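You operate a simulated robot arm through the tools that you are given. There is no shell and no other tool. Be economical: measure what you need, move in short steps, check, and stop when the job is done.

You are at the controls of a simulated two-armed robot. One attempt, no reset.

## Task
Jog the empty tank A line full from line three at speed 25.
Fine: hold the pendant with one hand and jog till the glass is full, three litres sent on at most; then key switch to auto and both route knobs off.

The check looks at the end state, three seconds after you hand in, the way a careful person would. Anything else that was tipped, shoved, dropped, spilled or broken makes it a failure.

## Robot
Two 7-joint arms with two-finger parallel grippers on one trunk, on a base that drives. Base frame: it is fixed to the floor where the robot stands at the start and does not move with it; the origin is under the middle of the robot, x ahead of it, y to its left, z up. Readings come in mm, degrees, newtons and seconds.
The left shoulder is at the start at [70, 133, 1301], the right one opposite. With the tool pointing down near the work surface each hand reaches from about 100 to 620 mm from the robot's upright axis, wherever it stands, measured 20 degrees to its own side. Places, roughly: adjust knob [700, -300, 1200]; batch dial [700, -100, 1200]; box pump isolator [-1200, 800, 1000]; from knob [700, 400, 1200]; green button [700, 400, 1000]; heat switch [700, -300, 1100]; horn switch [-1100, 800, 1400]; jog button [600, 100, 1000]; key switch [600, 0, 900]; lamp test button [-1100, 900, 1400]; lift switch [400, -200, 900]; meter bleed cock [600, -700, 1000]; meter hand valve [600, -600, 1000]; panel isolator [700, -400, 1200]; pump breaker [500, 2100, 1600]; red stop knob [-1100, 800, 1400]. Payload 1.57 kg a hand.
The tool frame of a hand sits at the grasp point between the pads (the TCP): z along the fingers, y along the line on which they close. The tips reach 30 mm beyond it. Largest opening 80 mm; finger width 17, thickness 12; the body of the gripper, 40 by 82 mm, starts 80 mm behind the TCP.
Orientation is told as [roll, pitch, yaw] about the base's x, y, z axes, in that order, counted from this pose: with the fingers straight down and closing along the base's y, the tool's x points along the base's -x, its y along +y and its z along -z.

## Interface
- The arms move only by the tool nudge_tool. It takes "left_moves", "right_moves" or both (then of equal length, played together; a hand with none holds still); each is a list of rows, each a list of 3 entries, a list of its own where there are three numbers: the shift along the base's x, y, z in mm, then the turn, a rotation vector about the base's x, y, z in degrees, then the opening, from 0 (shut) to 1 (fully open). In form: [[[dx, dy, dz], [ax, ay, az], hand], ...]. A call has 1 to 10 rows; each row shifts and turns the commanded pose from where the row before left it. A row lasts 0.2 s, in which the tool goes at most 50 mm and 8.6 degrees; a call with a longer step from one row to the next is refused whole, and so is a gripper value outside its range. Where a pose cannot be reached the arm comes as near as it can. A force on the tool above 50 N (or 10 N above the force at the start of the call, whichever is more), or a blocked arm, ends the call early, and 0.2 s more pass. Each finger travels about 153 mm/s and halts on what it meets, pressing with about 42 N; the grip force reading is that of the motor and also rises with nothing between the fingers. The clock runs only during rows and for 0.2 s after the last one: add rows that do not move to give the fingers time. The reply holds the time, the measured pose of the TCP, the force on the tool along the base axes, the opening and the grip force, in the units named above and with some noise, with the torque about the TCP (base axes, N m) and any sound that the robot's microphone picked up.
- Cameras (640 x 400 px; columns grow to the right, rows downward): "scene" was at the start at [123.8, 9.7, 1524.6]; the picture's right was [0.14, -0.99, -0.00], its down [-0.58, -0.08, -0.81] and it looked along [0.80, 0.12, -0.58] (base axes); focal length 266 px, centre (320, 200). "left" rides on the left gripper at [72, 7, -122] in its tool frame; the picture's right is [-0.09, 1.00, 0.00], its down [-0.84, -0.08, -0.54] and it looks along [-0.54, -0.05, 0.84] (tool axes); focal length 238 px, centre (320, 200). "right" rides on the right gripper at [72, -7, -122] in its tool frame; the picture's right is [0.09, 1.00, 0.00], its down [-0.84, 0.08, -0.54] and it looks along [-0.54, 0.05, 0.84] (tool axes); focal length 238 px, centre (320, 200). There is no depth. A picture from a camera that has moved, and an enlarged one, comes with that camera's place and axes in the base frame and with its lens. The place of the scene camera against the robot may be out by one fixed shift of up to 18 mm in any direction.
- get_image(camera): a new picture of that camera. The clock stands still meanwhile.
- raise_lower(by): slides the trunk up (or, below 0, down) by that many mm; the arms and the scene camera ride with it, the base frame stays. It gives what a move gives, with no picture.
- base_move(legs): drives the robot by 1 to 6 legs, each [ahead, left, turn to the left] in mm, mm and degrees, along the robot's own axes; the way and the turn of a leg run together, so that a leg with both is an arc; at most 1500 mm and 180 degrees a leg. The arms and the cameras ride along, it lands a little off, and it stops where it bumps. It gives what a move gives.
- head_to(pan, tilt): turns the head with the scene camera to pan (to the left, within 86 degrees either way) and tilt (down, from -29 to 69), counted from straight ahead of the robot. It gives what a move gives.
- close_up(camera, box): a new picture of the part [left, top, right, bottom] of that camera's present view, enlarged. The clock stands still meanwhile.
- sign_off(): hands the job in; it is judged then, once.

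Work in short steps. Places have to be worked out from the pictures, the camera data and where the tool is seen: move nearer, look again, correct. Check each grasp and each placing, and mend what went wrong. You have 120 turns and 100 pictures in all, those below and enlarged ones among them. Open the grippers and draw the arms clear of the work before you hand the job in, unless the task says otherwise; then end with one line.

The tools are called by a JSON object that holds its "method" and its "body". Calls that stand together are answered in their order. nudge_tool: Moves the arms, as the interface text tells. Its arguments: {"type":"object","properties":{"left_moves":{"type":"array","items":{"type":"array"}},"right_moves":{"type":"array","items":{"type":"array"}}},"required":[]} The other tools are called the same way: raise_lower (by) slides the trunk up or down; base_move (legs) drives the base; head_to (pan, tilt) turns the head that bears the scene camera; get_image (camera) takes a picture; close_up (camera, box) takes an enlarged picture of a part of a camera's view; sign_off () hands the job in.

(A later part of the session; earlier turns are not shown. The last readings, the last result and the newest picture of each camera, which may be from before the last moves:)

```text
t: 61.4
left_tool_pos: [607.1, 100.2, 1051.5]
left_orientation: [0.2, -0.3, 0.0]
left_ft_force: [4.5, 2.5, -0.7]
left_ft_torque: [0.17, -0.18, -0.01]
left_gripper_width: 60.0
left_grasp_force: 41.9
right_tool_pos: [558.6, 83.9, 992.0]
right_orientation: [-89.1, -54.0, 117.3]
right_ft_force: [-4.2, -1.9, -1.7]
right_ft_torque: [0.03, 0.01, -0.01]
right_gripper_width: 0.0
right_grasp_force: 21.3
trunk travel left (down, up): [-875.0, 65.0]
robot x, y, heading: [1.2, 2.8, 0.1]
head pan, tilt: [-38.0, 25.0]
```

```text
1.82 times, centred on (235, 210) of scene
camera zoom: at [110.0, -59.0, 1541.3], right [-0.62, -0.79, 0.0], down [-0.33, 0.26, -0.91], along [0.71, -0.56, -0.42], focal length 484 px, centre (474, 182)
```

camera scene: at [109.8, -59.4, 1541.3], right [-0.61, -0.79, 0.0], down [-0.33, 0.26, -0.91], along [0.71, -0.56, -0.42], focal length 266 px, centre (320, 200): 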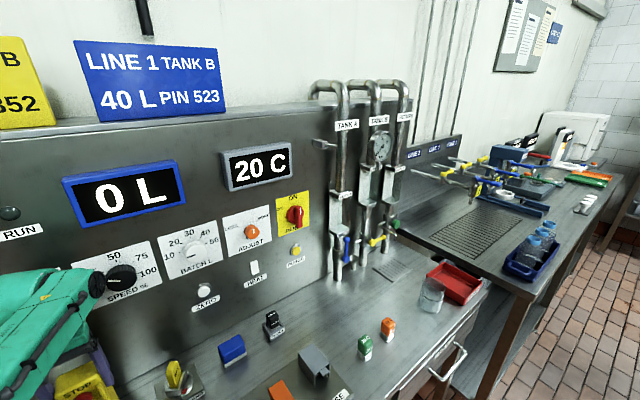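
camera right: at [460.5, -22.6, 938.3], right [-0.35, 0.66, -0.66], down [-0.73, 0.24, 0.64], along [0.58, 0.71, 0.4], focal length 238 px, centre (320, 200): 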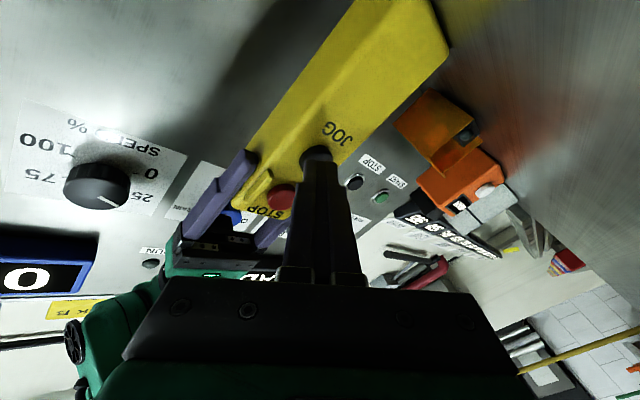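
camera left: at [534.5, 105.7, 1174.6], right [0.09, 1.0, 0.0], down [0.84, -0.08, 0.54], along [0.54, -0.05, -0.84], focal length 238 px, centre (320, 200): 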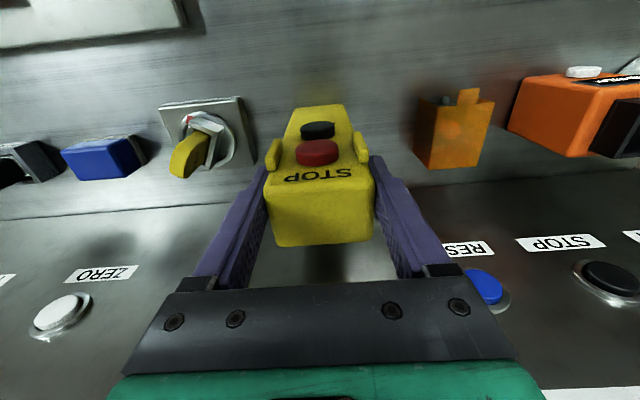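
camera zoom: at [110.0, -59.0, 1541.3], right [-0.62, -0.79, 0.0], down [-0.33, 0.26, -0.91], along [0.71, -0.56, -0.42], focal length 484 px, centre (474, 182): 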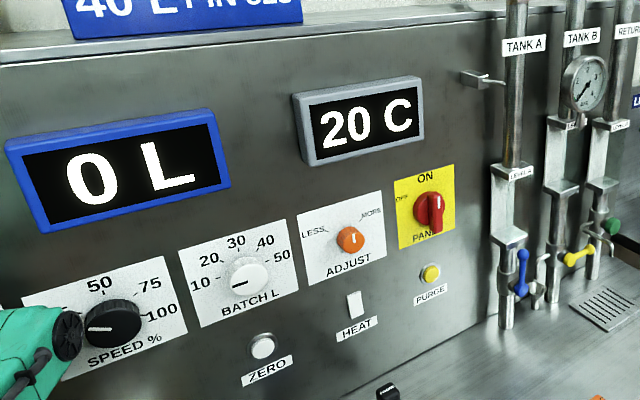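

No visible change yet; hold one more second and look at the whole scene including the RUN lamp.

{"method": "nudge_tool", "body": {"right_moves": [[[0, 0, 0], [0, 0, 0], 0], [[0, 0, 0], [0, 0, 0], 0], [[0, 0, 0], [0, 0, 0], 0], [[0, 0, 0], [0, 0, 0], 0]]}}

{"method": "get_image", "body": {"camera": "scene"}}

{"method": "close_up", "body": {"camera": "scene", "box": [300, 100, 420, 290]}}

```text
t: 62.4
left_tool_pos: [606.4, 99.4, 1052.5]
left_orientation: [0.2, -0.2, -0.1]
left_ft_force: [5.3, 2.3, 0.7]
left_ft_torque: [0.18, -0.31, 0.05]
left_gripper_width: 59.8
left_grasp_force: 42.2
right_tool_pos: [558.8, 83.2, 992.5]
right_orientation: [-89.2, -54.0, 117.3]
right_ft_force: [-4.4, -1.3, -0.4]
right_ft_torque: [-0.01, -0.01, -0.02]
right_gripper_width: 0.1
right_grasp_force: 21.8
trunk travel left (down, up): [-875.0, 65.0]
robot x, y, heading: [-0.6, -4.4, 0.1]
head pan, tilt: [-38.0, 25.0]
```

```text
35 pictures are left
camera scene: at [109.9, -59.1, 1541.3], right [-0.62, -0.79, 0.0], down [-0.33, 0.26, -0.91], along [0.71, -0.56, -0.42], focal length 266 px, centre (320, 200)
```

scene: 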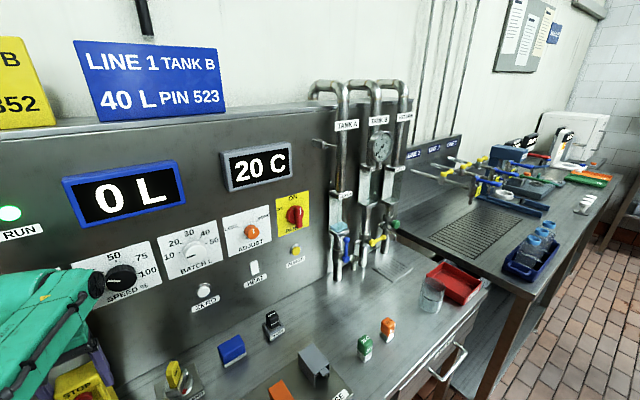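

```text
2.11 times, centred on (360, 195) of scene
camera zoom: at [109.9, -59.1, 1541.3], right [-0.62, -0.79, 0.0], down [-0.33, 0.26, -0.91], along [0.71, -0.56, -0.42], focal length 561 px, centre (236, 210)
```

zoom: 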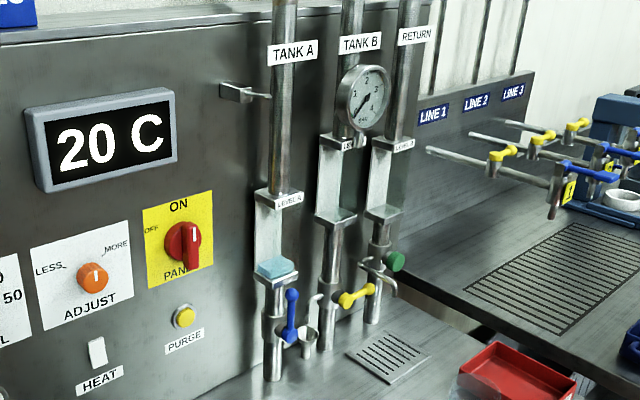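

RUN lamp is lit and glass A is filling (roughly a fifth). Hold 1 s more and look.

{"method": "nudge_tool", "body": {"right_moves": [[[0, 0, 0], [0, 0, 0], 0], [[0, 0, 0], [0, 0, 0], 0], [[0, 0, 0], [0, 0, 0], 0], [[0, 0, 0], [0, 0, 0], 0]]}}

{"method": "close_up", "body": {"camera": "scene", "box": [60, 120, 400, 280]}}

```text
t: 63.4
left_tool_pos: [607.4, 99.8, 1051.0]
left_orientation: [0.2, -0.1, -0.2]
left_ft_force: [6.1, 2.8, 1.4]
left_ft_torque: [0.08, -0.36, 0.08]
left_gripper_width: 59.6
left_grasp_force: 41.8
right_tool_pos: [559.1, 82.1, 992.5]
right_orientation: [-89.3, -54.1, 117.1]
right_ft_force: [-3.7, -1.9, -0.5]
right_ft_torque: [-0.01, 0.03, -0.02]
right_gripper_width: 0.0
right_grasp_force: 21.0
trunk travel left (down, up): [-875.0, 65.0]
robot x, y, heading: [-1.2, -1.0, 0.1]
head pan, tilt: [-38.0, 25.0]
```

```text
1.88 times, centred on (230, 200) of scene
camera zoom: at [109.8, -59.2, 1541.3], right [-0.62, -0.79, 0.0], down [-0.33, 0.26, -0.91], along [0.71, -0.56, -0.42], focal length 501 px, centre (489, 200)
```

zoom: 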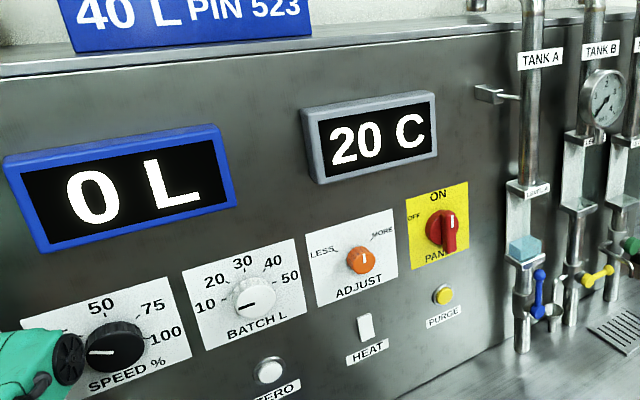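

About 30 % full, rising roughly 10 %/s. Hold ~2.2 s more.

{"method": "nudge_tool", "body": {"right_moves": [[[0, 0, 0], [0, 0, 0], 0], [[0, 0, 0], [0, 0, 0], 0], [[0, 0, 0], [0, 0, 0], 0], [[0, 0, 0], [0, 0, 0], 0], [[0, 0, 0], [0, 0, 0], 0], [[0, 0, 0], [0, 0, 0], 0], [[0, 0, 0], [0, 0, 0], 0], [[0, 0, 0], [0, 0, 0], 0], [[0, 0, 0], [0, 0, 0], 0], [[0, 0, 0], [0, 0, 0], 0]]}}

{"method": "close_up", "body": {"camera": "scene", "box": [60, 120, 400, 280]}}

```text
t: 65.6
left_tool_pos: [606.1, 99.2, 1053.1]
left_orientation: [0.1, -0.2, -0.1]
left_ft_force: [5.8, 1.7, 0.6]
left_ft_torque: [0.01, -0.33, 0.05]
left_gripper_width: 60.0
left_grasp_force: 41.7
right_tool_pos: [557.3, 82.7, 992.5]
right_orientation: [-89.3, -54.0, 117.2]
right_ft_force: [-4.5, -1.9, -0.4]
right_ft_torque: [0.01, -0.01, -0.03]
right_gripper_width: 0.2
right_grasp_force: 21.9
trunk travel left (down, up): [-875.0, 65.0]
robot x, y, heading: [-0.4, 1.8, 0.1]
head pan, tilt: [-38.0, 25.0]
```

```text
1.88 times, centred on (230, 200) of scene
camera zoom: at [109.7, -59.4, 1541.3], right [-0.62, -0.79, 0.0], down [-0.33, 0.26, -0.91], along [0.71, -0.56, -0.42], focal length 501 px, centre (489, 200)
```

zoom: 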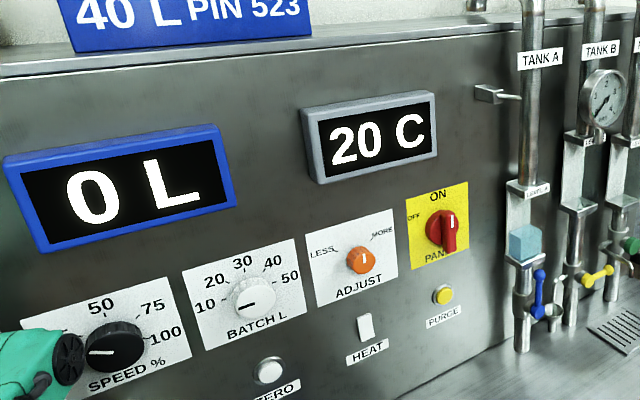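

About 47 % full, meter still 0 L; rate ~8 %/s. Hold ~4.4 s more.

{"method": "nudge_tool", "body": {"right_moves": [[[0, 0, 0], [0, 0, 0], 0], [[0, 0, 0], [0, 0, 0], 0], [[0, 0, 0], [0, 0, 0], 0], [[0, 0, 0], [0, 0, 0], 0], [[0, 0, 0], [0, 0, 0], 0], [[0, 0, 0], [0, 0, 0], 0], [[0, 0, 0], [0, 0, 0], 0], [[0, 0, 0], [0, 0, 0], 0], [[0, 0, 0], [0, 0, 0], 0], [[0, 0, 0], [0, 0, 0], 0]]}}

{"method": "nudge_tool", "body": {"right_moves": [[[0, 0, 0], [0, 0, 0], 0], [[0, 0, 0], [0, 0, 0], 0], [[0, 0, 0], [0, 0, 0], 0], [[0, 0, 0], [0, 0, 0], 0], [[0, 0, 0], [0, 0, 0], 0], [[0, 0, 0], [0, 0, 0], 0], [[0, 0, 0], [0, 0, 0], 0], [[0, 0, 0], [0, 0, 0], 0]]}}

{"method": "close_up", "body": {"camera": "scene", "box": [60, 120, 400, 280]}}

```text
t: 67.8
left_tool_pos: [606.9, 100.2, 1051.7]
left_orientation: [0.2, -0.2, 0.0]
left_ft_force: [3.8, 2.5, 0.5]
left_ft_torque: [-0.02, -0.19, -0.02]
left_gripper_width: 59.8
left_grasp_force: 41.8
right_tool_pos: [557.5, 82.4, 991.4]
right_orientation: [-89.4, -54.0, 117.2]
right_ft_force: [-4.7, -2.2, -0.2]
right_ft_torque: [-0.01, 0.04, -0.01]
right_gripper_width: 0.0
right_grasp_force: 21.5
trunk travel left (down, up): [-875.0, 65.0]
robot x, y, heading: [0.5, 0.1, 0.0]
head pan, tilt: [-38.0, 25.0]
```

```text
t: 69.6
left_tool_pos: [607.2, 99.5, 1052.0]
left_orientation: [0.2, -0.2, -0.2]
left_ft_force: [3.7, 1.5, 0.2]
left_ft_torque: [-0.01, -0.08, 0.0]
left_gripper_width: 59.6
left_grasp_force: 41.7
right_tool_pos: [559.0, 82.1, 991.5]
right_orientation: [-89.3, -54.1, 117.2]
right_ft_force: [-5.1, -1.6, -0.1]
right_ft_torque: [0.02, -0.02, -0.05]
right_gripper_width: 0.0
right_grasp_force: 20.9
trunk travel left (down, up): [-875.0, 65.0]
robot x, y, heading: [-0.9, -1.5, -0.1]
head pan, tilt: [-38.0, 25.0]
```

```text
1.88 times, centred on (230, 200) of scene
camera zoom: at [109.6, -59.4, 1541.3], right [-0.62, -0.79, 0.0], down [-0.33, 0.26, -0.91], along [0.71, -0.56, -0.42], focal length 501 px, centre (489, 200)
```

zoom: 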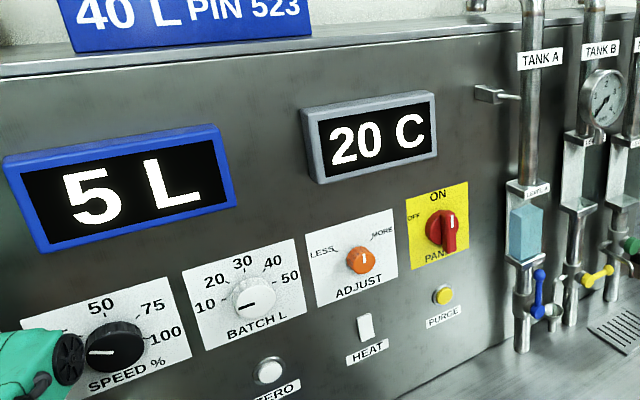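

The meter jumped to 5 L. Release JOG at once and look closely before doing anything else.

{"method": "nudge_tool", "body": {"right_moves": [[[-16, -8, 0], [0, 0, 0], 0]]}}

{"method": "get_image", "body": {"camera": "scene"}}

{"method": "close_up", "body": {"camera": "scene", "box": [310, 180, 390, 280]}}

```text
t: 70.0
left_tool_pos: [605.7, 98.9, 1052.1]
left_orientation: [0.2, -0.1, -0.1]
left_ft_force: [0.0, 0.2, 0.6]
left_ft_torque: [0.01, 0.05, -0.01]
left_gripper_width: 59.5
left_grasp_force: 41.6
right_tool_pos: [542.0, 73.9, 992.7]
right_orientation: [-89.2, -54.0, 117.2]
right_ft_force: [0.2, -0.7, 0.1]
right_ft_torque: [-0.01, 0.01, 0.03]
right_gripper_width: 0.3
right_grasp_force: 21.4
trunk travel left (down, up): [-875.0, 65.0]
robot x, y, heading: [1.3, -1.7, 0.1]
head pan, tilt: [-38.0, 25.0]
```

```text
30 pictures are left
camera scene: at [109.0, -60.3, 1541.3], right [-0.62, -0.79, 0.0], down [-0.33, 0.26, -0.91], along [0.71, -0.56, -0.42], focal length 266 px, centre (320, 200)
```

scene: 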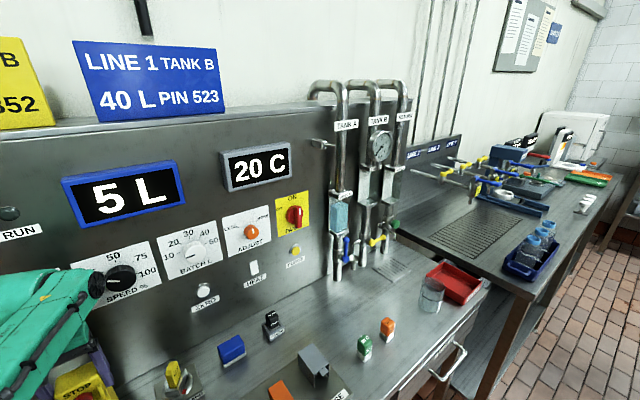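

```text
4.00 times, centred on (350, 230) of scene
camera zoom: at [109.0, -60.3, 1541.3], right [-0.62, -0.79, 0.0], down [-0.33, 0.26, -0.91], along [0.71, -0.56, -0.42], focal length 1065 px, centre (200, 80)
```

zoom: 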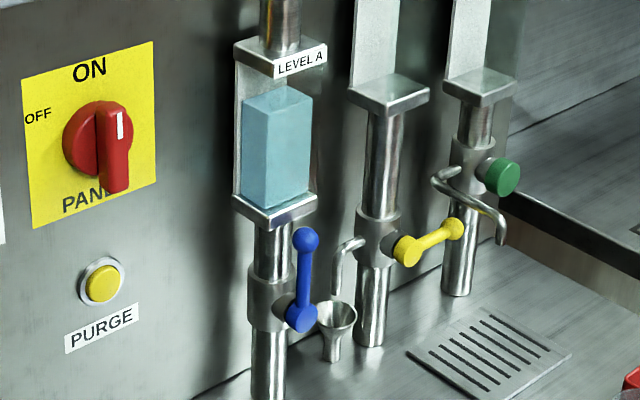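

JOG is released and RUN is off. I must tell whether the glass is full: enlarge the glass strongly.

{"method": "close_up", "body": {"camera": "scene", "box": [325, 185, 365, 240]}}

```text
7.27 times, centred on (345, 212) of scene
camera zoom: at [109.0, -60.3, 1541.3], right [-0.62, -0.79, 0.0], down [-0.33, 0.26, -0.91], along [0.71, -0.56, -0.42], focal length 1937 px, centre (138, 109)
```

zoom: 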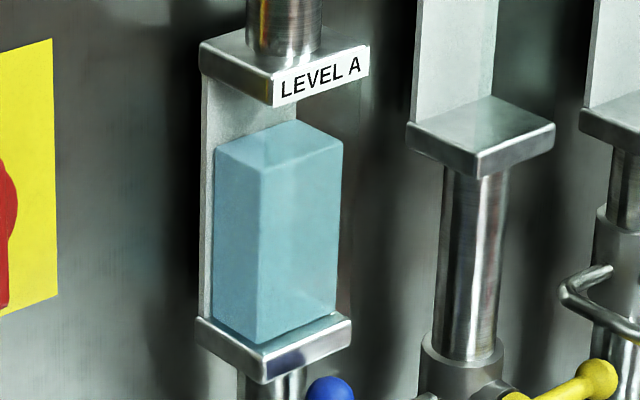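

The water column is only ~70 % of the glass height, so the glass isn't full yet; the meter presumably counts inflow coarsely. I press again for ~1.4 s and watch both glass and meter.

{"method": "nudge_tool", "body": {"right_moves": [[[16, 8, 0], [0, 0, 0], 0], [[0, 0, 0], [0, 0, 0], 0], [[0, 0, 0], [0, 0, 0], 0], [[0, 0, 0], [0, 0, 0], 0], [[0, 0, 0], [0, 0, 0], 0], [[0, 0, 0], [0, 0, 0], 0]]}}

{"method": "close_up", "body": {"camera": "scene", "box": [0, 130, 400, 290]}}

{"method": "close_up", "body": {"camera": "scene", "box": [325, 185, 365, 240]}}

```text
t: 71.4
left_tool_pos: [607.5, 99.5, 1051.3]
left_orientation: [0.2, -0.2, -0.1]
left_ft_force: [4.0, 3.5, 1.0]
left_ft_torque: [0.21, -0.23, 0.02]
left_gripper_width: 59.8
left_grasp_force: 42.2
right_tool_pos: [557.5, 84.1, 990.7]
right_orientation: [-89.2, -54.1, 117.2]
right_ft_force: [-5.2, -1.9, -1.6]
right_ft_torque: [0.0, 0.0, -0.02]
right_gripper_width: 0.2
right_grasp_force: 21.2
trunk travel left (down, up): [-875.0, 65.0]
robot x, y, heading: [1.8, 2.8, 0.0]
head pan, tilt: [-38.0, 25.0]
heard: click
```

```text
1.60 times, centred on (200, 210) of scene
camera zoom: at [109.8, -59.0, 1541.3], right [-0.62, -0.79, 0.0], down [-0.33, 0.26, -0.91], along [0.71, -0.56, -0.42], focal length 426 px, centre (512, 184)
```

zoom: 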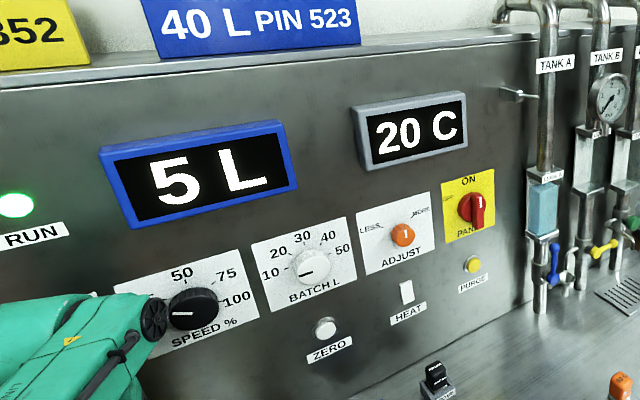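

```text
7.27 times, centred on (345, 212) of scene
camera zoom: at [109.8, -59.0, 1541.3], right [-0.62, -0.79, 0.0], down [-0.33, 0.26, -0.91], along [0.71, -0.56, -0.42], focal length 1937 px, centre (138, 109)
```

zoom: 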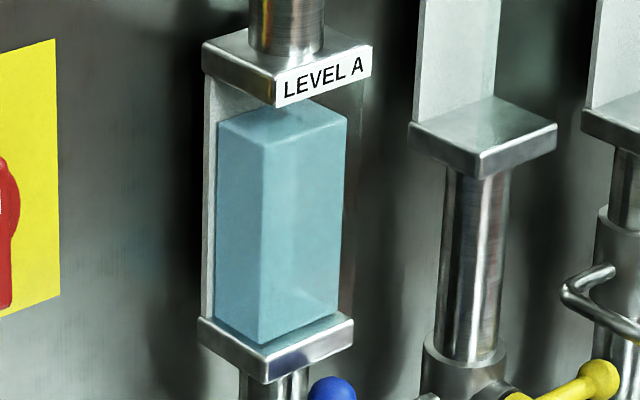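

Meter still 5 L (it steps in fives) and the glass is now ~81 %. Hold ~1.2 s more.

{"method": "nudge_tool", "body": {"right_moves": [[[0, 0, 0], [0, 0, 0], 0], [[0, 0, 0], [0, 0, 0], 0], [[0, 0, 0], [0, 0, 0], 0], [[0, 0, 0], [0, 0, 0], 0], [[0, 0, 0], [0, 0, 0], 0]]}}

{"method": "close_up", "body": {"camera": "scene", "box": [325, 185, 365, 240]}}

```text
t: 72.6
left_tool_pos: [607.6, 99.1, 1051.7]
left_orientation: [0.3, -0.2, -0.1]
left_ft_force: [5.5, 2.2, 0.6]
left_ft_torque: [0.09, -0.24, 0.05]
left_gripper_width: 59.8
left_grasp_force: 42.2
right_tool_pos: [558.5, 83.7, 992.9]
right_orientation: [-89.3, -54.0, 117.2]
right_ft_force: [-4.0, -1.4, -0.8]
right_ft_torque: [0.01, 0.03, -0.02]
right_gripper_width: 0.0
right_grasp_force: 21.4
trunk travel left (down, up): [-875.0, 65.0]
robot x, y, heading: [1.1, 1.0, -0.1]
head pan, tilt: [-38.0, 25.0]
```

```text
7.27 times, centred on (345, 212) of scene
camera zoom: at [109.7, -59.2, 1541.3], right [-0.62, -0.79, 0.0], down [-0.33, 0.26, -0.91], along [0.71, -0.56, -0.42], focal length 1937 px, centre (138, 109)
```

zoom: 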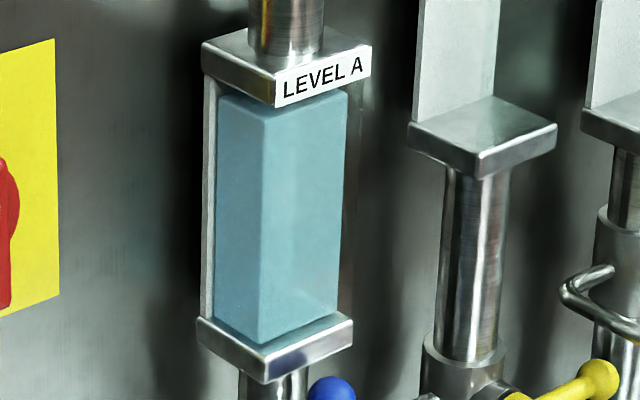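

Nearly at the cap (~92 %). Hold 1 s more.

{"method": "nudge_tool", "body": {"right_moves": [[[0, 0, 0], [0, 0, 0], 0], [[0, 0, 0], [0, 0, 0], 0], [[0, 0, 0], [0, 0, 0], 0], [[0, 0, 0], [0, 0, 0], 0]]}}

{"method": "close_up", "body": {"camera": "scene", "box": [325, 185, 365, 240]}}

```text
t: 73.6
left_tool_pos: [608.2, 100.7, 1051.8]
left_orientation: [0.3, -0.1, 0.0]
left_ft_force: [4.1, 1.2, 0.8]
left_ft_torque: [0.0, -0.24, 0.05]
left_gripper_width: 59.7
left_grasp_force: 41.7
right_tool_pos: [558.2, 82.8, 993.0]
right_orientation: [-89.2, -53.9, 117.2]
right_ft_force: [-4.9, -1.8, -1.4]
right_ft_torque: [0.03, 0.02, -0.08]
right_gripper_width: 0.0
right_grasp_force: 21.7
trunk travel left (down, up): [-875.0, 65.0]
robot x, y, heading: [1.3, -2.6, 0.3]
head pan, tilt: [-38.0, 25.0]
```

```text
7.27 times, centred on (345, 212) of scene
camera zoom: at [109.7, -59.4, 1541.3], right [-0.62, -0.79, 0.0], down [-0.33, 0.26, -0.91], along [0.71, -0.56, -0.42], focal length 1937 px, centre (138, 109)
```

zoom: 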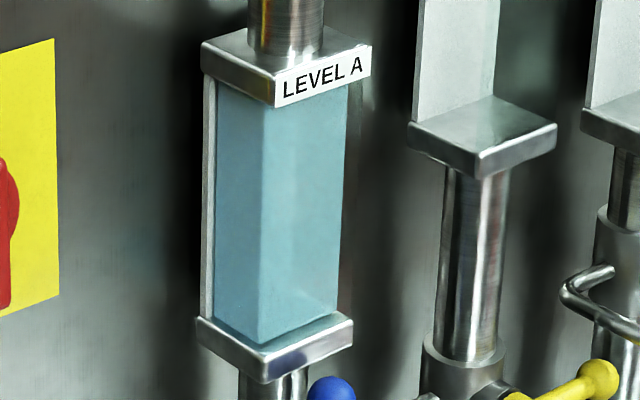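

The glass looks full right up to the cap. I add a brief 0.4 s margin and release, then check the meter.

{"method": "nudge_tool", "body": {"right_moves": [[[0, 0, 0], [0, 0, 0], 0], [[0, 0, 0], [0, 0, 0], 0], [[-16, -8, 0], [0, 0, 0], 0], [[-30, -15, 0], [0, 0, 0], 0]]}}

{"method": "close_up", "body": {"camera": "scene", "box": [0, 130, 400, 290]}}

```text
t: 74.6
left_tool_pos: [605.2, 99.8, 1052.4]
left_orientation: [0.3, -0.1, -0.1]
left_ft_force: [-0.4, 0.4, 0.4]
left_ft_torque: [-0.12, 0.16, -0.02]
left_gripper_width: 59.3
left_grasp_force: 42.7
right_tool_pos: [511.4, 57.6, 992.4]
right_orientation: [-89.4, -53.8, 117.2]
right_ft_force: [-0.2, 0.1, -0.4]
right_ft_torque: [0.03, -0.01, -0.01]
right_gripper_width: 0.0
right_grasp_force: 21.3
trunk travel left (down, up): [-875.0, 65.0]
robot x, y, heading: [-1.1, -2.4, 0.1]
head pan, tilt: [-38.0, 25.0]
```

```text
1.60 times, centred on (200, 210) of scene
camera zoom: at [108.3, -60.8, 1541.3], right [-0.62, -0.79, 0.0], down [-0.33, 0.26, -0.91], along [0.71, -0.56, -0.42], focal length 426 px, centre (512, 184)
```

zoom: 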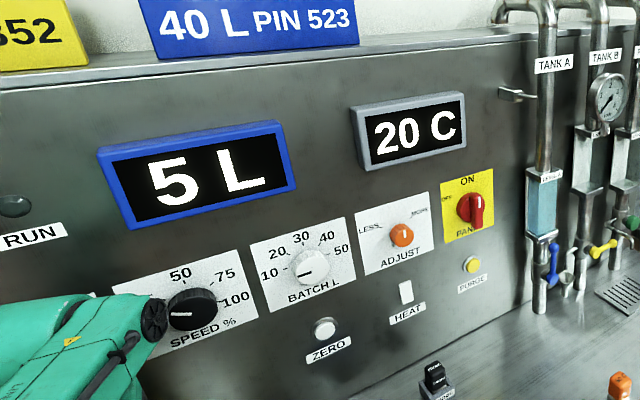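

Glass full, RUN off, meter 5 L. Now let go of the pendant (left opens and rises), and the right hand backs away, un-yawing.

{"method": "nudge_tool", "body": {"left_moves": [[[0, 0, 0], [0, 0, 0], 0.9], [[0, 0, 0], [0, 0, 0], 1], [[0, 0, 0], [0, 0, 0], 1], [[0, 0, 30], [0, 0, 0], 1], [[0, 0, 40], [0, 0, 0], 1], [[0, 0, 40], [0, 0, 0], 1], [[-30, 20, 30], [0, 0, 0], 1], [[-30, 30, 0], [0, 0, 0], 1], [[-20, 40, 0], [0, 0, 0], 1], [[0, 40, 0], [0, 0, 0], 1]], "right_moves": [[[-20, -20, 0], [0, 0, 0], 0], [[0, -20, 10], [0, 0, -7.5], 0], [[0, -20, 10], [0, 0, -7.5], 0], [[0, -20, 10], [0, 0, -7.5], 0], [[0, -20, 10], [0, 0, -7.5], 0], [[0, -10, 10], [7.5, 0, 0], 0], [[0, 0, 10], [7.5, 0, 0], 0], [[0, 0, 10], [7.5, 0, 0], 0], [[0, 0, 10], [7.5, 0, 0], 0], [[0, 0, 10], [7.5, 0, 0], 0]]}}

{"method": "head_to", "body": {"pan": 4, "tilt": 40}}

{"method": "get_image", "body": {"camera": "scene"}}

```text
t: 76.8
left_tool_pos: [598.1, 118.6, 1169.7]
left_orientation: [0.2, -0.2, -0.2]
left_ft_force: [-0.5, 0.1, -0.8]
left_ft_torque: [0.02, 0.02, -0.03]
left_gripper_width: 79.8
left_grasp_force: 0.0
left hand out of reach, approached as far as the arm can: row 7, 8, 9, 10
right_tool_pos: [492.1, -50.2, 1083.0]
right_orientation: [43.1, -87.6, -44.6]
right_ft_force: [-0.8, 0.3, 0.1]
right_ft_torque: [0.0, -0.01, 0.02]
right_gripper_width: 0.0
right_grasp_force: 20.9
trunk travel left (down, up): [-875.0, 65.0]
robot x, y, heading: [-0.4, -3.4, -0.1]
head pan, tilt: [-38.0, 25.0]
```

```text
t: 77.9
left_tool_pos: [598.6, 117.6, 1169.9]
left_orientation: [0.3, -0.3, -0.1]
left_ft_force: [0.9, -0.8, 0.3]
left_ft_torque: [0.02, 0.0, 0.0]
left_gripper_width: 80.1
left_grasp_force: 0.1
right_tool_pos: [492.7, -49.9, 1082.0]
right_orientation: [40.0, -87.8, -41.5]
right_ft_force: [0.4, 0.0, 0.0]
right_ft_torque: [0.02, 0.0, -0.01]
right_gripper_width: 0.1
right_grasp_force: 21.2
trunk travel left (down, up): [-875.0, 65.0]
robot x, y, heading: [0.5, 0.8, -0.2]
head pan, tilt: [4.0, 40.0]
```

```text
22 pictures are left
camera scene: at [121.8, 3.1, 1518.1], right [0.07, -1.0, 0.0], down [-0.64, -0.04, -0.77], along [0.76, 0.05, -0.64], focal length 266 px, centre (320, 200)
```

scene: 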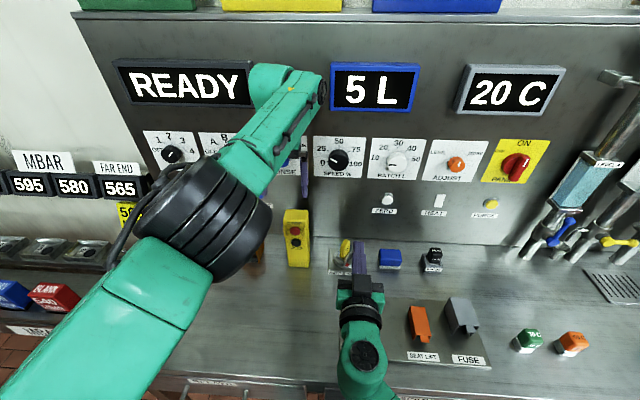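

Pendant is standing free, undisturbed. Left: move back in smaller steps. Right: turn to point down for the key.

{"method": "nudge_tool", "body": {"left_moves": [[[-15, 10, 5], [0, 0, 0], 1], [[-15, 10, 5], [0, 0, 0], 1], [[-15, 10, 5], [0, 0, 0], 1], [[-15, 20, 5], [0, 0, 0], 1], [[-15, 20, 5], [0, 0, 0], 1], [[0, 20, 5], [0, 0, 0], 1], [[0, 20, 5], [0, 0, 0], 1], [[0, 20, 0], [0, 0, 0], 1], [[0, 20, 0], [0, 0, 0], 1], [[0, 20, 0], [0, 0, 0], 1]], "right_moves": [[[0, 0, 0], [0, 8.5, 0], 0.5], [[0, 0, 0], [0, 8.5, 0], 0.6], [[0, 0, 0], [0, 8.5, 0], 0.6], [[0, 0, 0], [0, 8.5, 0], 0.6], [[0, 0, 0], [0, 8.5, 0], 0.6], [[0, 0, 0], [0, 8.5, 0], 0.6], [[0, 0, 0], [0, 8.5, 0], 0.6], [[0, 0, 0], [0, 8.5, 0], 0.6], [[0, 0, 0], [0, 8.5, 0], 0.6], [[0, 0, 0], [0, 8.5, 0], 0.6]]}}

{"method": "nudge_tool", "body": {"right_moves": [[[0, 0, 0], [0, 2.8, 0], 0.6], [[20, 5, 0], [0, 0, 0], 0.6], [[20, 5, 0], [0, 0, 0], 0.6], [[0, 0, 0], [0, 0, 0], 0.6]]}}

{"method": "get_image", "body": {"camera": "right"}}

```text
t: 79.3
left_tool_pos: [613.7, 122.8, 1179.2]
left_orientation: [-1.8, -1.7, 1.1]
left_ft_force: [0.7, 0.5, -0.6]
left_ft_torque: [0.02, 0.01, -0.01]
left_gripper_width: 80.1
left_grasp_force: 0.1
left hand out of reach, approached as far as the arm can: row 1, 2, 3, 4, 5, 6
right_tool_pos: [492.6, -104.9, 1050.1]
right_orientation: [-14.2, -37.8, 5.4]
right_ft_force: [-0.8, 0.2, 0.4]
right_ft_torque: [0.01, 0.01, 0.01]
right_gripper_width: 48.0
right_grasp_force: 0.0
trunk travel left (down, up): [-875.0, 65.0]
robot x, y, heading: [-3.6, -1.9, -0.0]
head pan, tilt: [4.0, 40.0]
stopped in row 6 (right hand): the arm was blocked; the commanded pose is now the measured one
```

```text
t: 80.5
left_tool_pos: [611.8, 121.6, 1180.5]
left_orientation: [-1.7, -1.7, 1.0]
left_ft_force: [-0.4, -0.4, 0.2]
left_ft_torque: [-0.02, -0.04, 0.04]
left_gripper_width: 80.0
left_grasp_force: 0.0
right_tool_pos: [529.9, -127.3, 1039.1]
right_orientation: [-19.5, -34.0, 7.0]
right_ft_force: [0.6, -0.6, -0.3]
right_ft_torque: [-0.04, -0.02, 0.01]
right_gripper_width: 47.7
right_grasp_force: 0.1
trunk travel left (down, up): [-875.0, 65.0]
robot x, y, heading: [0.3, -1.6, -0.1]
head pan, tilt: [4.0, 40.0]
stopped in row 4 (right hand): the arm was blocked; the commanded pose is now the measured one
```

```text
21 pictures are left
camera right: at [401.7, -110.3, 1096.2], right [-0.01, 0.95, -0.33], down [0.39, 0.3, 0.87], along [0.92, -0.12, -0.37], focal length 238 px, centre (320, 200)
```

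right: 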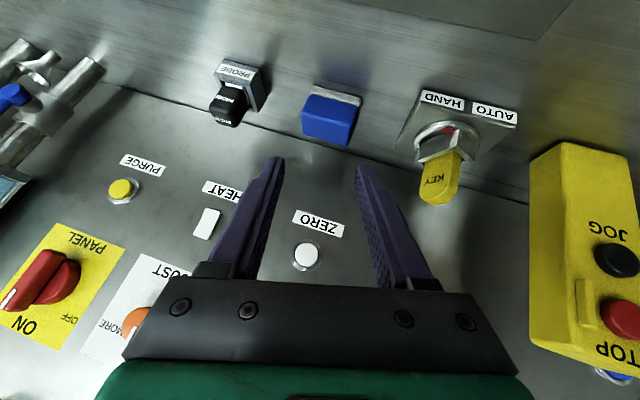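

Both arms sit near joint limits. I ease the right hand back to its comfortable spot on the right while straightening it, and the left hand back and slightly down.

{"method": "nudge_tool", "body": {"left_moves": [[[-8, 12, -3], [0, 0, 0], 1], [[-8, 12, -3], [0, 0, 0], 1], [[-8, 15, -3], [0, 0, 0], 1], [[-8, 15, -3], [0, 0, 0], 1], [[-8, 15, -3], [0, 0, 0], 1], [[-8, 15, 0], [0, 0, 0], 1]], "right_moves": [[[-25, -20, 5], [3, 5, -1], 0.6], [[-25, -20, 5], [3, 6, -1], 0.6], [[-25, -20, 5], [3, 6, -1], 0.6], [[-25, -20, 5], [3, 6, -1], 0.6], [[-25, -20, 5], [3, 6, -1], 0.6], [[-5, -10, 0], [3, 5, -1], 0.6]]}}

{"method": "get_image", "body": {"camera": "scene"}}

```text
t: 81.5
left_tool_pos: [607.7, 126.0, 1179.4]
left_orientation: [-1.7, -1.7, 0.9]
left_ft_force: [-0.7, 0.3, 0.1]
left_ft_torque: [0.04, 0.0, 0.02]
left_gripper_width: 80.1
left_grasp_force: 0.1
left hand out of reach, approached as far as the arm can: row 1, 2, 3, 4, 5
right_tool_pos: [432.2, -277.6, 1052.1]
right_orientation: [-16.8, -12.0, -3.7]
right_ft_force: [0.5, -0.5, -0.3]
right_ft_torque: [0.0, 0.0, 0.01]
right_gripper_width: 47.8
right_grasp_force: 0.1
right hand out of reach, approached as far as the arm can: row 4, 5
trunk travel left (down, up): [-875.0, 65.0]
robot x, y, heading: [-5.4, 1.3, -0.1]
head pan, tilt: [4.0, 40.0]
stopped in row 5 (right hand): the arm was blocked; the commanded pose is now the measured one
```

```text
20 pictures are left
camera scene: at [122.2, 0.3, 1518.0], right [0.07, -1.0, 0.0], down [-0.64, -0.04, -0.77], along [0.76, 0.05, -0.64], focal length 266 px, centre (320, 200)
```

scene: 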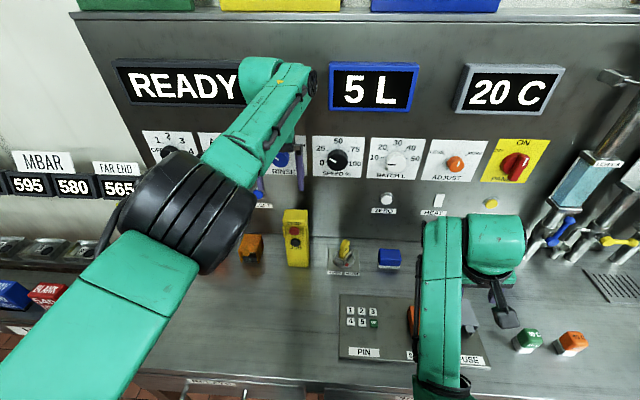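

The right hand is clear. The left still won't move down-pointing, so I try pitching it toward the panel direction (needed for the knobs anyway) while moving left; the right hand gets its roll straightened.

{"method": "nudge_tool", "body": {"left_moves": [[[-5, 5, 0], [0, -6, 0], 1], [[-10, 5, 0], [0, -6, 0], 1], [[-10, 10, 0], [0, -6, 0], 1], [[-10, 10, 0], [0, -6, 0], 1], [[-10, 15, 0], [0, -6, 0], 1], [[-10, 15, 0], [0, -6, 0], 1]], "right_moves": [[[0, 3, 3], [4, 0, 0], 0.6], [[0, 3, 3], [4, 0, 0], 0.6], [[0, 3, 3], [4, 2, 0], 0.6], [[0, 3, 3], [4, 3, 1], 0.6], [[0, 3, 3], [1, 3, 1], 0.6], [[0, 3, 3], [0, 4, 1], 0.6]]}}

```text
t: 83.0
left_tool_pos: [576.1, 164.3, 1191.5]
left_orientation: [-2.8, -29.5, 1.9]
left_ft_force: [0.8, 1.0, -0.1]
left_ft_torque: [-0.01, -0.03, -0.01]
left_gripper_width: 80.0
left_grasp_force: 0.0
left hand out of reach, approached as far as the arm can: row 1, 2, 3
right_tool_pos: [459.2, -287.7, 1038.4]
right_orientation: [-1.9, 1.2, -4.4]
right_ft_force: [0.0, 0.5, -0.4]
right_ft_torque: [0.01, -0.01, 0.0]
right_gripper_width: 48.0
right_grasp_force: 0.0
right hand out of reach, approached as far as the arm can: row 3, 4, 5, 6
trunk travel left (down, up): [-875.0, 65.0]
robot x, y, heading: [0.7, -0.5, 0.0]
head pan, tilt: [4.0, 40.0]
```

Left is free again and continues to point at the panel near TO; the right hand, now pointing down, moves over the key ([615, -30], bow top ≈970) staying at z≈1060 with yaw +25°.

{"method": "nudge_tool", "body": {"left_moves": [[[-5, 15, 0], [0, -7.5, 0], 0.9], [[0, 15, 0], [0, -7.5, 0], 0.9], [[0, 15, 0], [0, -7.5, 0], 0.9], [[0, 15, 0], [0, -7.5, 0], 0.9], [[0, 15, 0], [0, -7.5, 0], 0.9], [[0, 15, 0], [0, -7.5, 0], 0.9], [[0, 15, 0], [0, -7.5, 0], 0.9], [[0, 10, -5], [0, -7.5, 0], 0.9]], "right_moves": [[[10, 20, 5], [0, 0, 3], 0.9], [[15, 30, 5], [0, 0, 3], 0.9], [[15, 35, 5], [0, 0, 3], 0.9], [[15, 35, 5], [0, 0, 3], 0.9], [[15, 35, 0], [0, 0, 3], 0.9], [[15, 35, 0], [0, 0, 3], 0.9], [[20, 35, 0], [0, 0, 3], 0.9], [[20, 30, 0], [0, 0, 3], 0.9]]}}

{"method": "get_image", "body": {"camera": "right"}}

```text
t: 84.4
left_tool_pos: [580.2, 257.0, 1266.9]
left_orientation: [-3.7, -81.5, 2.8]
left_ft_force: [-0.2, 0.3, 0.1]
left_ft_torque: [0.03, 0.02, -0.03]
left_gripper_width: 72.0
left_grasp_force: 0.0
right_tool_pos: [550.1, -98.7, 1046.9]
right_orientation: [-1.0, 1.8, 13.6]
right_ft_force: [0.2, 0.3, 0.4]
right_ft_torque: [-0.03, 0.01, 0.0]
right_gripper_width: 71.9
right_grasp_force: 0.2
right hand out of reach, approached as far as the arm can: row 1, 2
trunk travel left (down, up): [-875.0, 65.0]
robot x, y, heading: [-1.5, -1.3, -0.0]
head pan, tilt: [4.0, 40.0]
stopped in row 7 (left hand): the arm was blocked; the commanded pose is now the measured one
```

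```text
19 pictures are left
camera right: at [484.5, -121.6, 1170.7], right [-0.33, 0.95, -0.01], down [0.81, 0.29, 0.51], along [0.49, 0.16, -0.86], focal length 238 px, centre (320, 200)
```

right: 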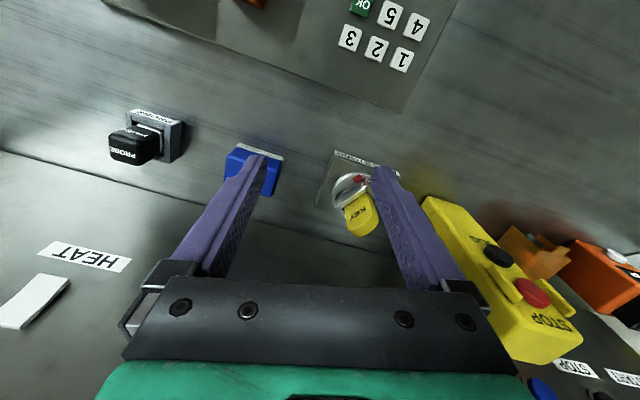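

Key seen ahead-left. Move right to over it and complete the yaw.

{"method": "nudge_tool", "body": {"right_moves": [[[15, 18, 5], [1, -1, 4], 0.9], [[15, 18, 5], [0, -1, 4], 0.9], [[15, 18, 0], [0, 0, 3], 0.9], [[10, 12, 0], [0, 0, 0], 0.9], [[0, 0, 0], [0, 0, 0], 0.9]]}}

{"method": "get_image", "body": {"camera": "right"}}

```text
t: 85.6
left_tool_pos: [580.1, 255.4, 1266.0]
left_orientation: [-3.7, -81.5, 2.7]
left_ft_force: [-0.2, -0.3, -0.3]
left_ft_torque: [0.0, 0.0, 0.01]
left_gripper_width: 72.0
left_grasp_force: 0.0
right_tool_pos: [591.3, -42.8, 1060.4]
right_orientation: [-0.6, -1.3, 25.3]
right_ft_force: [-0.9, -0.3, -0.5]
right_ft_torque: [-0.02, 0.02, 0.01]
right_gripper_width: 72.3
right_grasp_force: 0.2
right hand out of reach, approached as far as the arm can: row 3, 4
trunk travel left (down, up): [-875.0, 65.0]
robot x, y, heading: [0.6, -1.7, 0.0]
head pan, tilt: [4.0, 40.0]
```

```text
18 pictures are left
camera right: at [526.0, -80.5, 1181.1], right [-0.51, 0.86, -0.01], down [0.71, 0.43, 0.56], along [0.49, 0.28, -0.83], focal length 238 px, centre (320, 200)
```

right: 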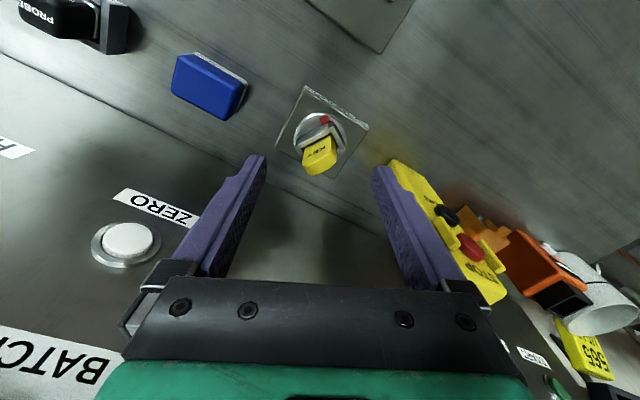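

Enlarge the key to judge its orientation.

{"method": "close_up", "body": {"camera": "right", "box": [265, 75, 385, 195]}}

```text
3.33 times, centred on (325, 135) of right
camera zoom: at [526.0, -80.5, 1181.1], right [-0.51, 0.86, -0.01], down [0.71, 0.43, 0.56], along [0.49, 0.28, -0.83], focal length 794 px, centre (303, 417)
```

zoom: 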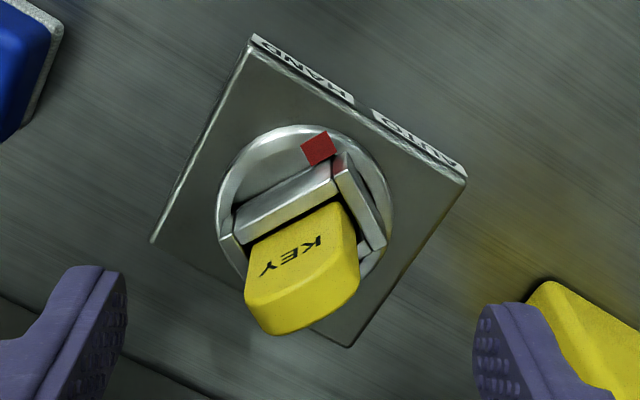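

The key's axis is ≈[616, -30]; the bow lies about 58° from y (toward -x), and that's slightly out of the right arm's reach. Nothing is held, so I drive 30 mm forward.

{"method": "base_move", "body": {"legs": [[30, 0, 0]]}}

{"method": "nudge_tool", "body": {"right_moves": [[[0, 4, 0], [0, 0, 7], 0.9], [[0, 4, 0], [0, 0, 7], 0.9], [[0, 4, -5], [0, 0, 7], 0.9], [[0, 0, -5], [0, 0, 7], 0.9], [[0, 0, -5], [0, 0, 5], 0.9], [[0, 0, 0], [0, 0, 0], 0.9]]}}

{"method": "get_image", "body": {"camera": "right"}}

```text
t: 86.4
left_tool_pos: [603.0, 254.4, 1271.3]
left_orientation: [-3.6, -81.7, 2.7]
left_ft_force: [-0.9, 0.0, 0.2]
left_ft_torque: [0.0, 0.02, 0.02]
left_gripper_width: 71.7
left_grasp_force: 0.1
right_tool_pos: [614.4, -41.8, 1064.2]
right_orientation: [-0.7, -1.6, 25.3]
right_ft_force: [-1.2, -0.6, 0.6]
right_ft_torque: [0.01, -0.05, -0.04]
right_gripper_width: 72.1
right_grasp_force: 0.0
trunk travel left (down, up): [-875.0, 65.0]
robot x, y, heading: [31.4, 2.3, -0.1]
head pan, tilt: [4.0, 40.0]
```

```text
t: 87.8
left_tool_pos: [609.3, 255.9, 1267.7]
left_orientation: [-3.4, -81.5, 2.5]
left_ft_force: [0.0, -0.4, -0.2]
left_ft_torque: [-0.02, 0.01, -0.02]
left_gripper_width: 72.0
left_grasp_force: 0.1
right_tool_pos: [621.3, -29.8, 1046.7]
right_orientation: [-0.6, -1.3, 58.3]
right_ft_force: [0.5, 0.4, 0.9]
right_ft_torque: [0.03, 0.0, -0.03]
right_gripper_width: 72.2
right_grasp_force: 0.1
trunk travel left (down, up): [-875.0, 65.0]
robot x, y, heading: [29.5, 1.3, 0.0]
head pan, tilt: [4.0, 40.0]
```

```text
16 pictures are left
camera right: at [586.3, -98.0, 1166.1], right [-0.9, 0.44, -0.01], down [0.36, 0.75, 0.56], along [0.26, 0.5, -0.83], focal length 238 px, centre (320, 200)
```

right: 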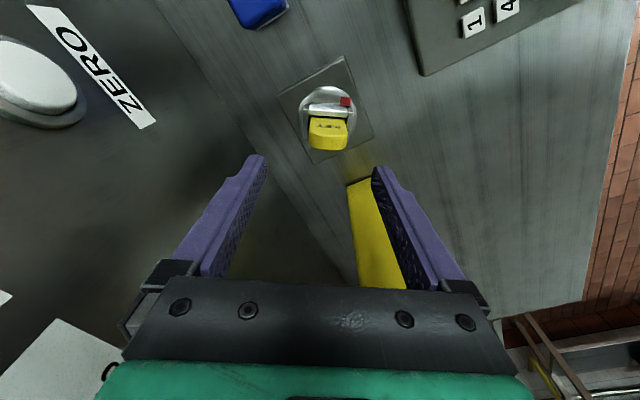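

The bow is now parallel to the closing line. Shift to [615, -34] and descend to TCP z≈972 (tips ≈942), then look.

{"method": "nudge_tool", "body": {"right_moves": [[[-3, -2, -20], [0, 1, 0], 0.9], [[-3, -2, -20], [0, 0, 0], 0.9], [[0, 0, -20], [0, 0, 0], 0.9], [[0, 0, -15], [0, 0, 0], 0.9], [[0, 0, 0], [0, 0, 0], 0.9]]}}

{"method": "get_image", "body": {"camera": "right"}}

```text
t: 89.0
left_tool_pos: [609.5, 255.3, 1267.5]
left_orientation: [-3.4, -81.5, 2.6]
left_ft_force: [0.8, 0.1, -0.5]
left_ft_torque: [0.01, -0.02, 0.03]
left_gripper_width: 72.2
left_grasp_force: 0.1
right_tool_pos: [612.4, -35.3, 978.3]
right_orientation: [0.3, -0.8, 58.3]
right_ft_force: [0.8, -0.7, 0.5]
right_ft_torque: [0.0, 0.04, 0.02]
right_gripper_width: 72.1
right_grasp_force: 0.1
right hand out of reach, approached as far as the arm can: row 3, 4
trunk travel left (down, up): [-875.0, 65.0]
robot x, y, heading: [30.1, -1.2, 0.0]
head pan, tilt: [4.0, 40.0]
```

```text
15 pictures are left
camera right: at [579.7, -102.4, 1099.0], right [-0.9, 0.45, 0.0], down [0.37, 0.74, 0.55], along [0.24, 0.5, -0.83], focal length 238 px, centre (320, 200)
```

right: 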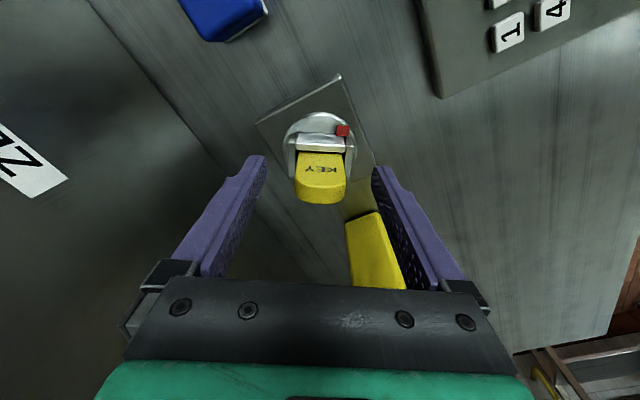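

The bow lies centred between the fingers, overlapped ~25 mm. Close.

{"method": "nudge_tool", "body": {"right_moves": [[[0, 0, 0], [0, 0, 0], 0.7], [[0, 0, 0], [0, 0, 0], 0.45], [[0, 0, 0], [0, 0, 0], 0.2], [[0, 0, 0], [0, 0, 0], 0.2]]}}

{"method": "get_image", "body": {"camera": "right"}}

```text
t: 90.0
left_tool_pos: [612.2, 255.0, 1267.9]
left_orientation: [-3.4, -81.6, 2.5]
left_ft_force: [0.2, -0.2, 0.6]
left_ft_torque: [0.03, -0.04, 0.02]
left_gripper_width: 72.4
left_grasp_force: 0.0
right_tool_pos: [612.5, -35.0, 977.6]
right_orientation: [0.4, -0.8, 58.3]
right_ft_force: [0.2, 0.1, -0.4]
right_ft_torque: [-0.01, 0.01, 0.04]
right_gripper_width: 32.9
right_grasp_force: 41.1
trunk travel left (down, up): [-875.0, 65.0]
robot x, y, heading: [30.4, 2.0, -0.3]
head pan, tilt: [4.0, 40.0]
```

```text
14 pictures are left
camera right: at [579.9, -102.4, 1099.0], right [-0.9, 0.44, 0.0], down [0.37, 0.74, 0.55], along [0.24, 0.5, -0.83], focal length 238 px, centre (320, 200)
```

right: 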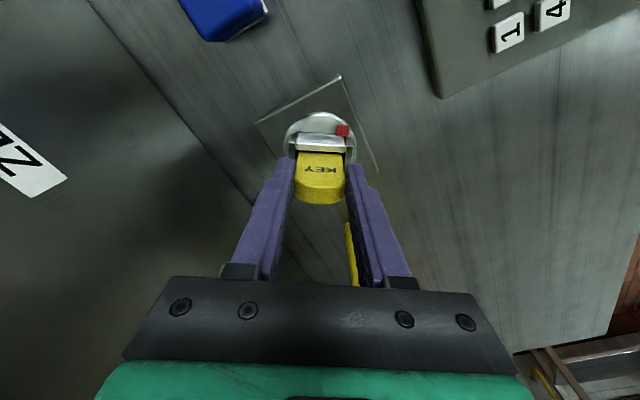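

Gripped at 33 mm. Turn clockwise from above (-z) by 30° first and look at the red mark.

{"method": "nudge_tool", "body": {"right_moves": [[[0, 0, 0], [0, 0, -6], 0.2], [[0, 0, 0], [0, 0, -6], 0.2], [[0, 0, 0], [0, 0, -6], 0.2], [[0, 0, 0], [0, 0, -6], 0.2], [[0, 0, 0], [0, 0, -6], 0.2]]}}

{"method": "get_image", "body": {"camera": "right"}}

```text
t: 91.2
left_tool_pos: [609.2, 255.4, 1267.4]
left_orientation: [-3.5, -81.5, 2.7]
left_ft_force: [0.1, 0.0, -0.3]
left_ft_torque: [-0.01, 0.01, 0.02]
left_gripper_width: 72.1
left_grasp_force: 0.0
right_tool_pos: [610.9, -34.6, 978.3]
right_orientation: [0.3, -0.8, 28.2]
right_ft_force: [-3.0, 2.0, -1.5]
right_ft_torque: [0.03, 0.22, 0.04]
right_gripper_width: 33.0
right_grasp_force: 40.2
trunk travel left (down, up): [-875.0, 65.0]
robot x, y, heading: [32.7, -1.3, -0.1]
head pan, tilt: [4.0, 40.0]
```

```text
13 pictures are left
camera right: at [549.8, -76.6, 1099.2], right [-0.55, 0.83, 0.0], down [0.7, 0.46, 0.55], along [0.46, 0.31, -0.83], focal length 238 px, centre (320, 200)
```

right: 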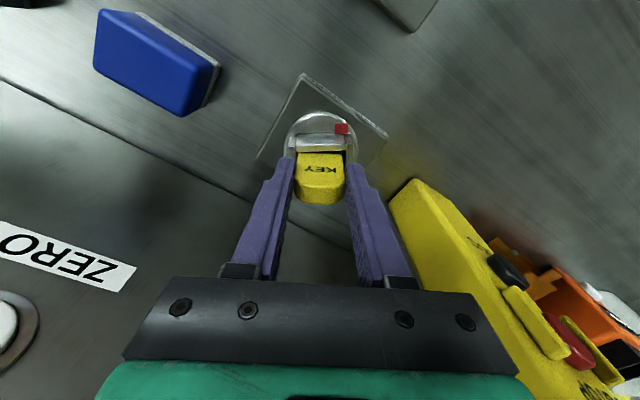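

The key turned 30° freely. Enlarge to compare the red mark with the labels.

{"method": "close_up", "body": {"camera": "right", "box": [250, 60, 400, 180]}}

{"method": "close_up", "body": {"camera": "scene", "box": [300, 220, 390, 300]}}

```text
3.33 times, centred on (325, 120) of right
camera zoom: at [549.8, -76.6, 1099.2], right [-0.55, 0.83, 0.0], down [0.7, 0.46, 0.55], along [0.46, 0.31, -0.83], focal length 794 px, centre (303, 467)
```

zoom: 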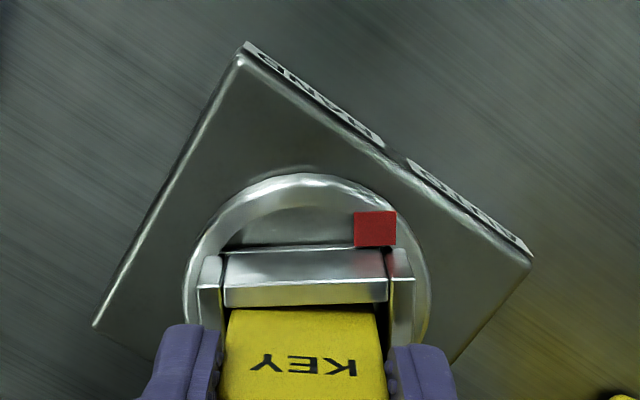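

```text
5.00 times, centred on (345, 260) of scene
camera zoom: at [150.6, 3.8, 1518.1], right [0.07, -1.0, 0.0], down [-0.64, -0.05, -0.77], along [0.76, 0.05, -0.64], focal length 1332 px, centre (195, -100)
```

zoom: 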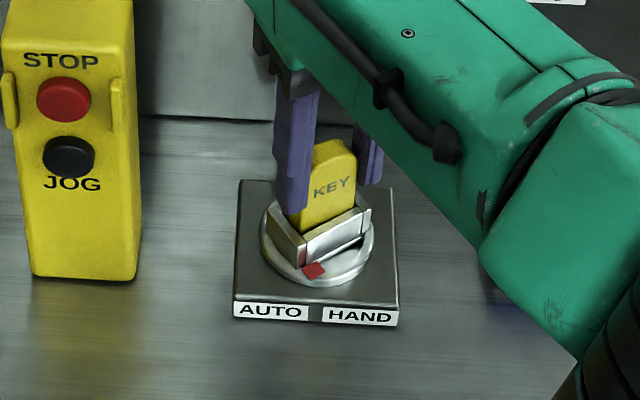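

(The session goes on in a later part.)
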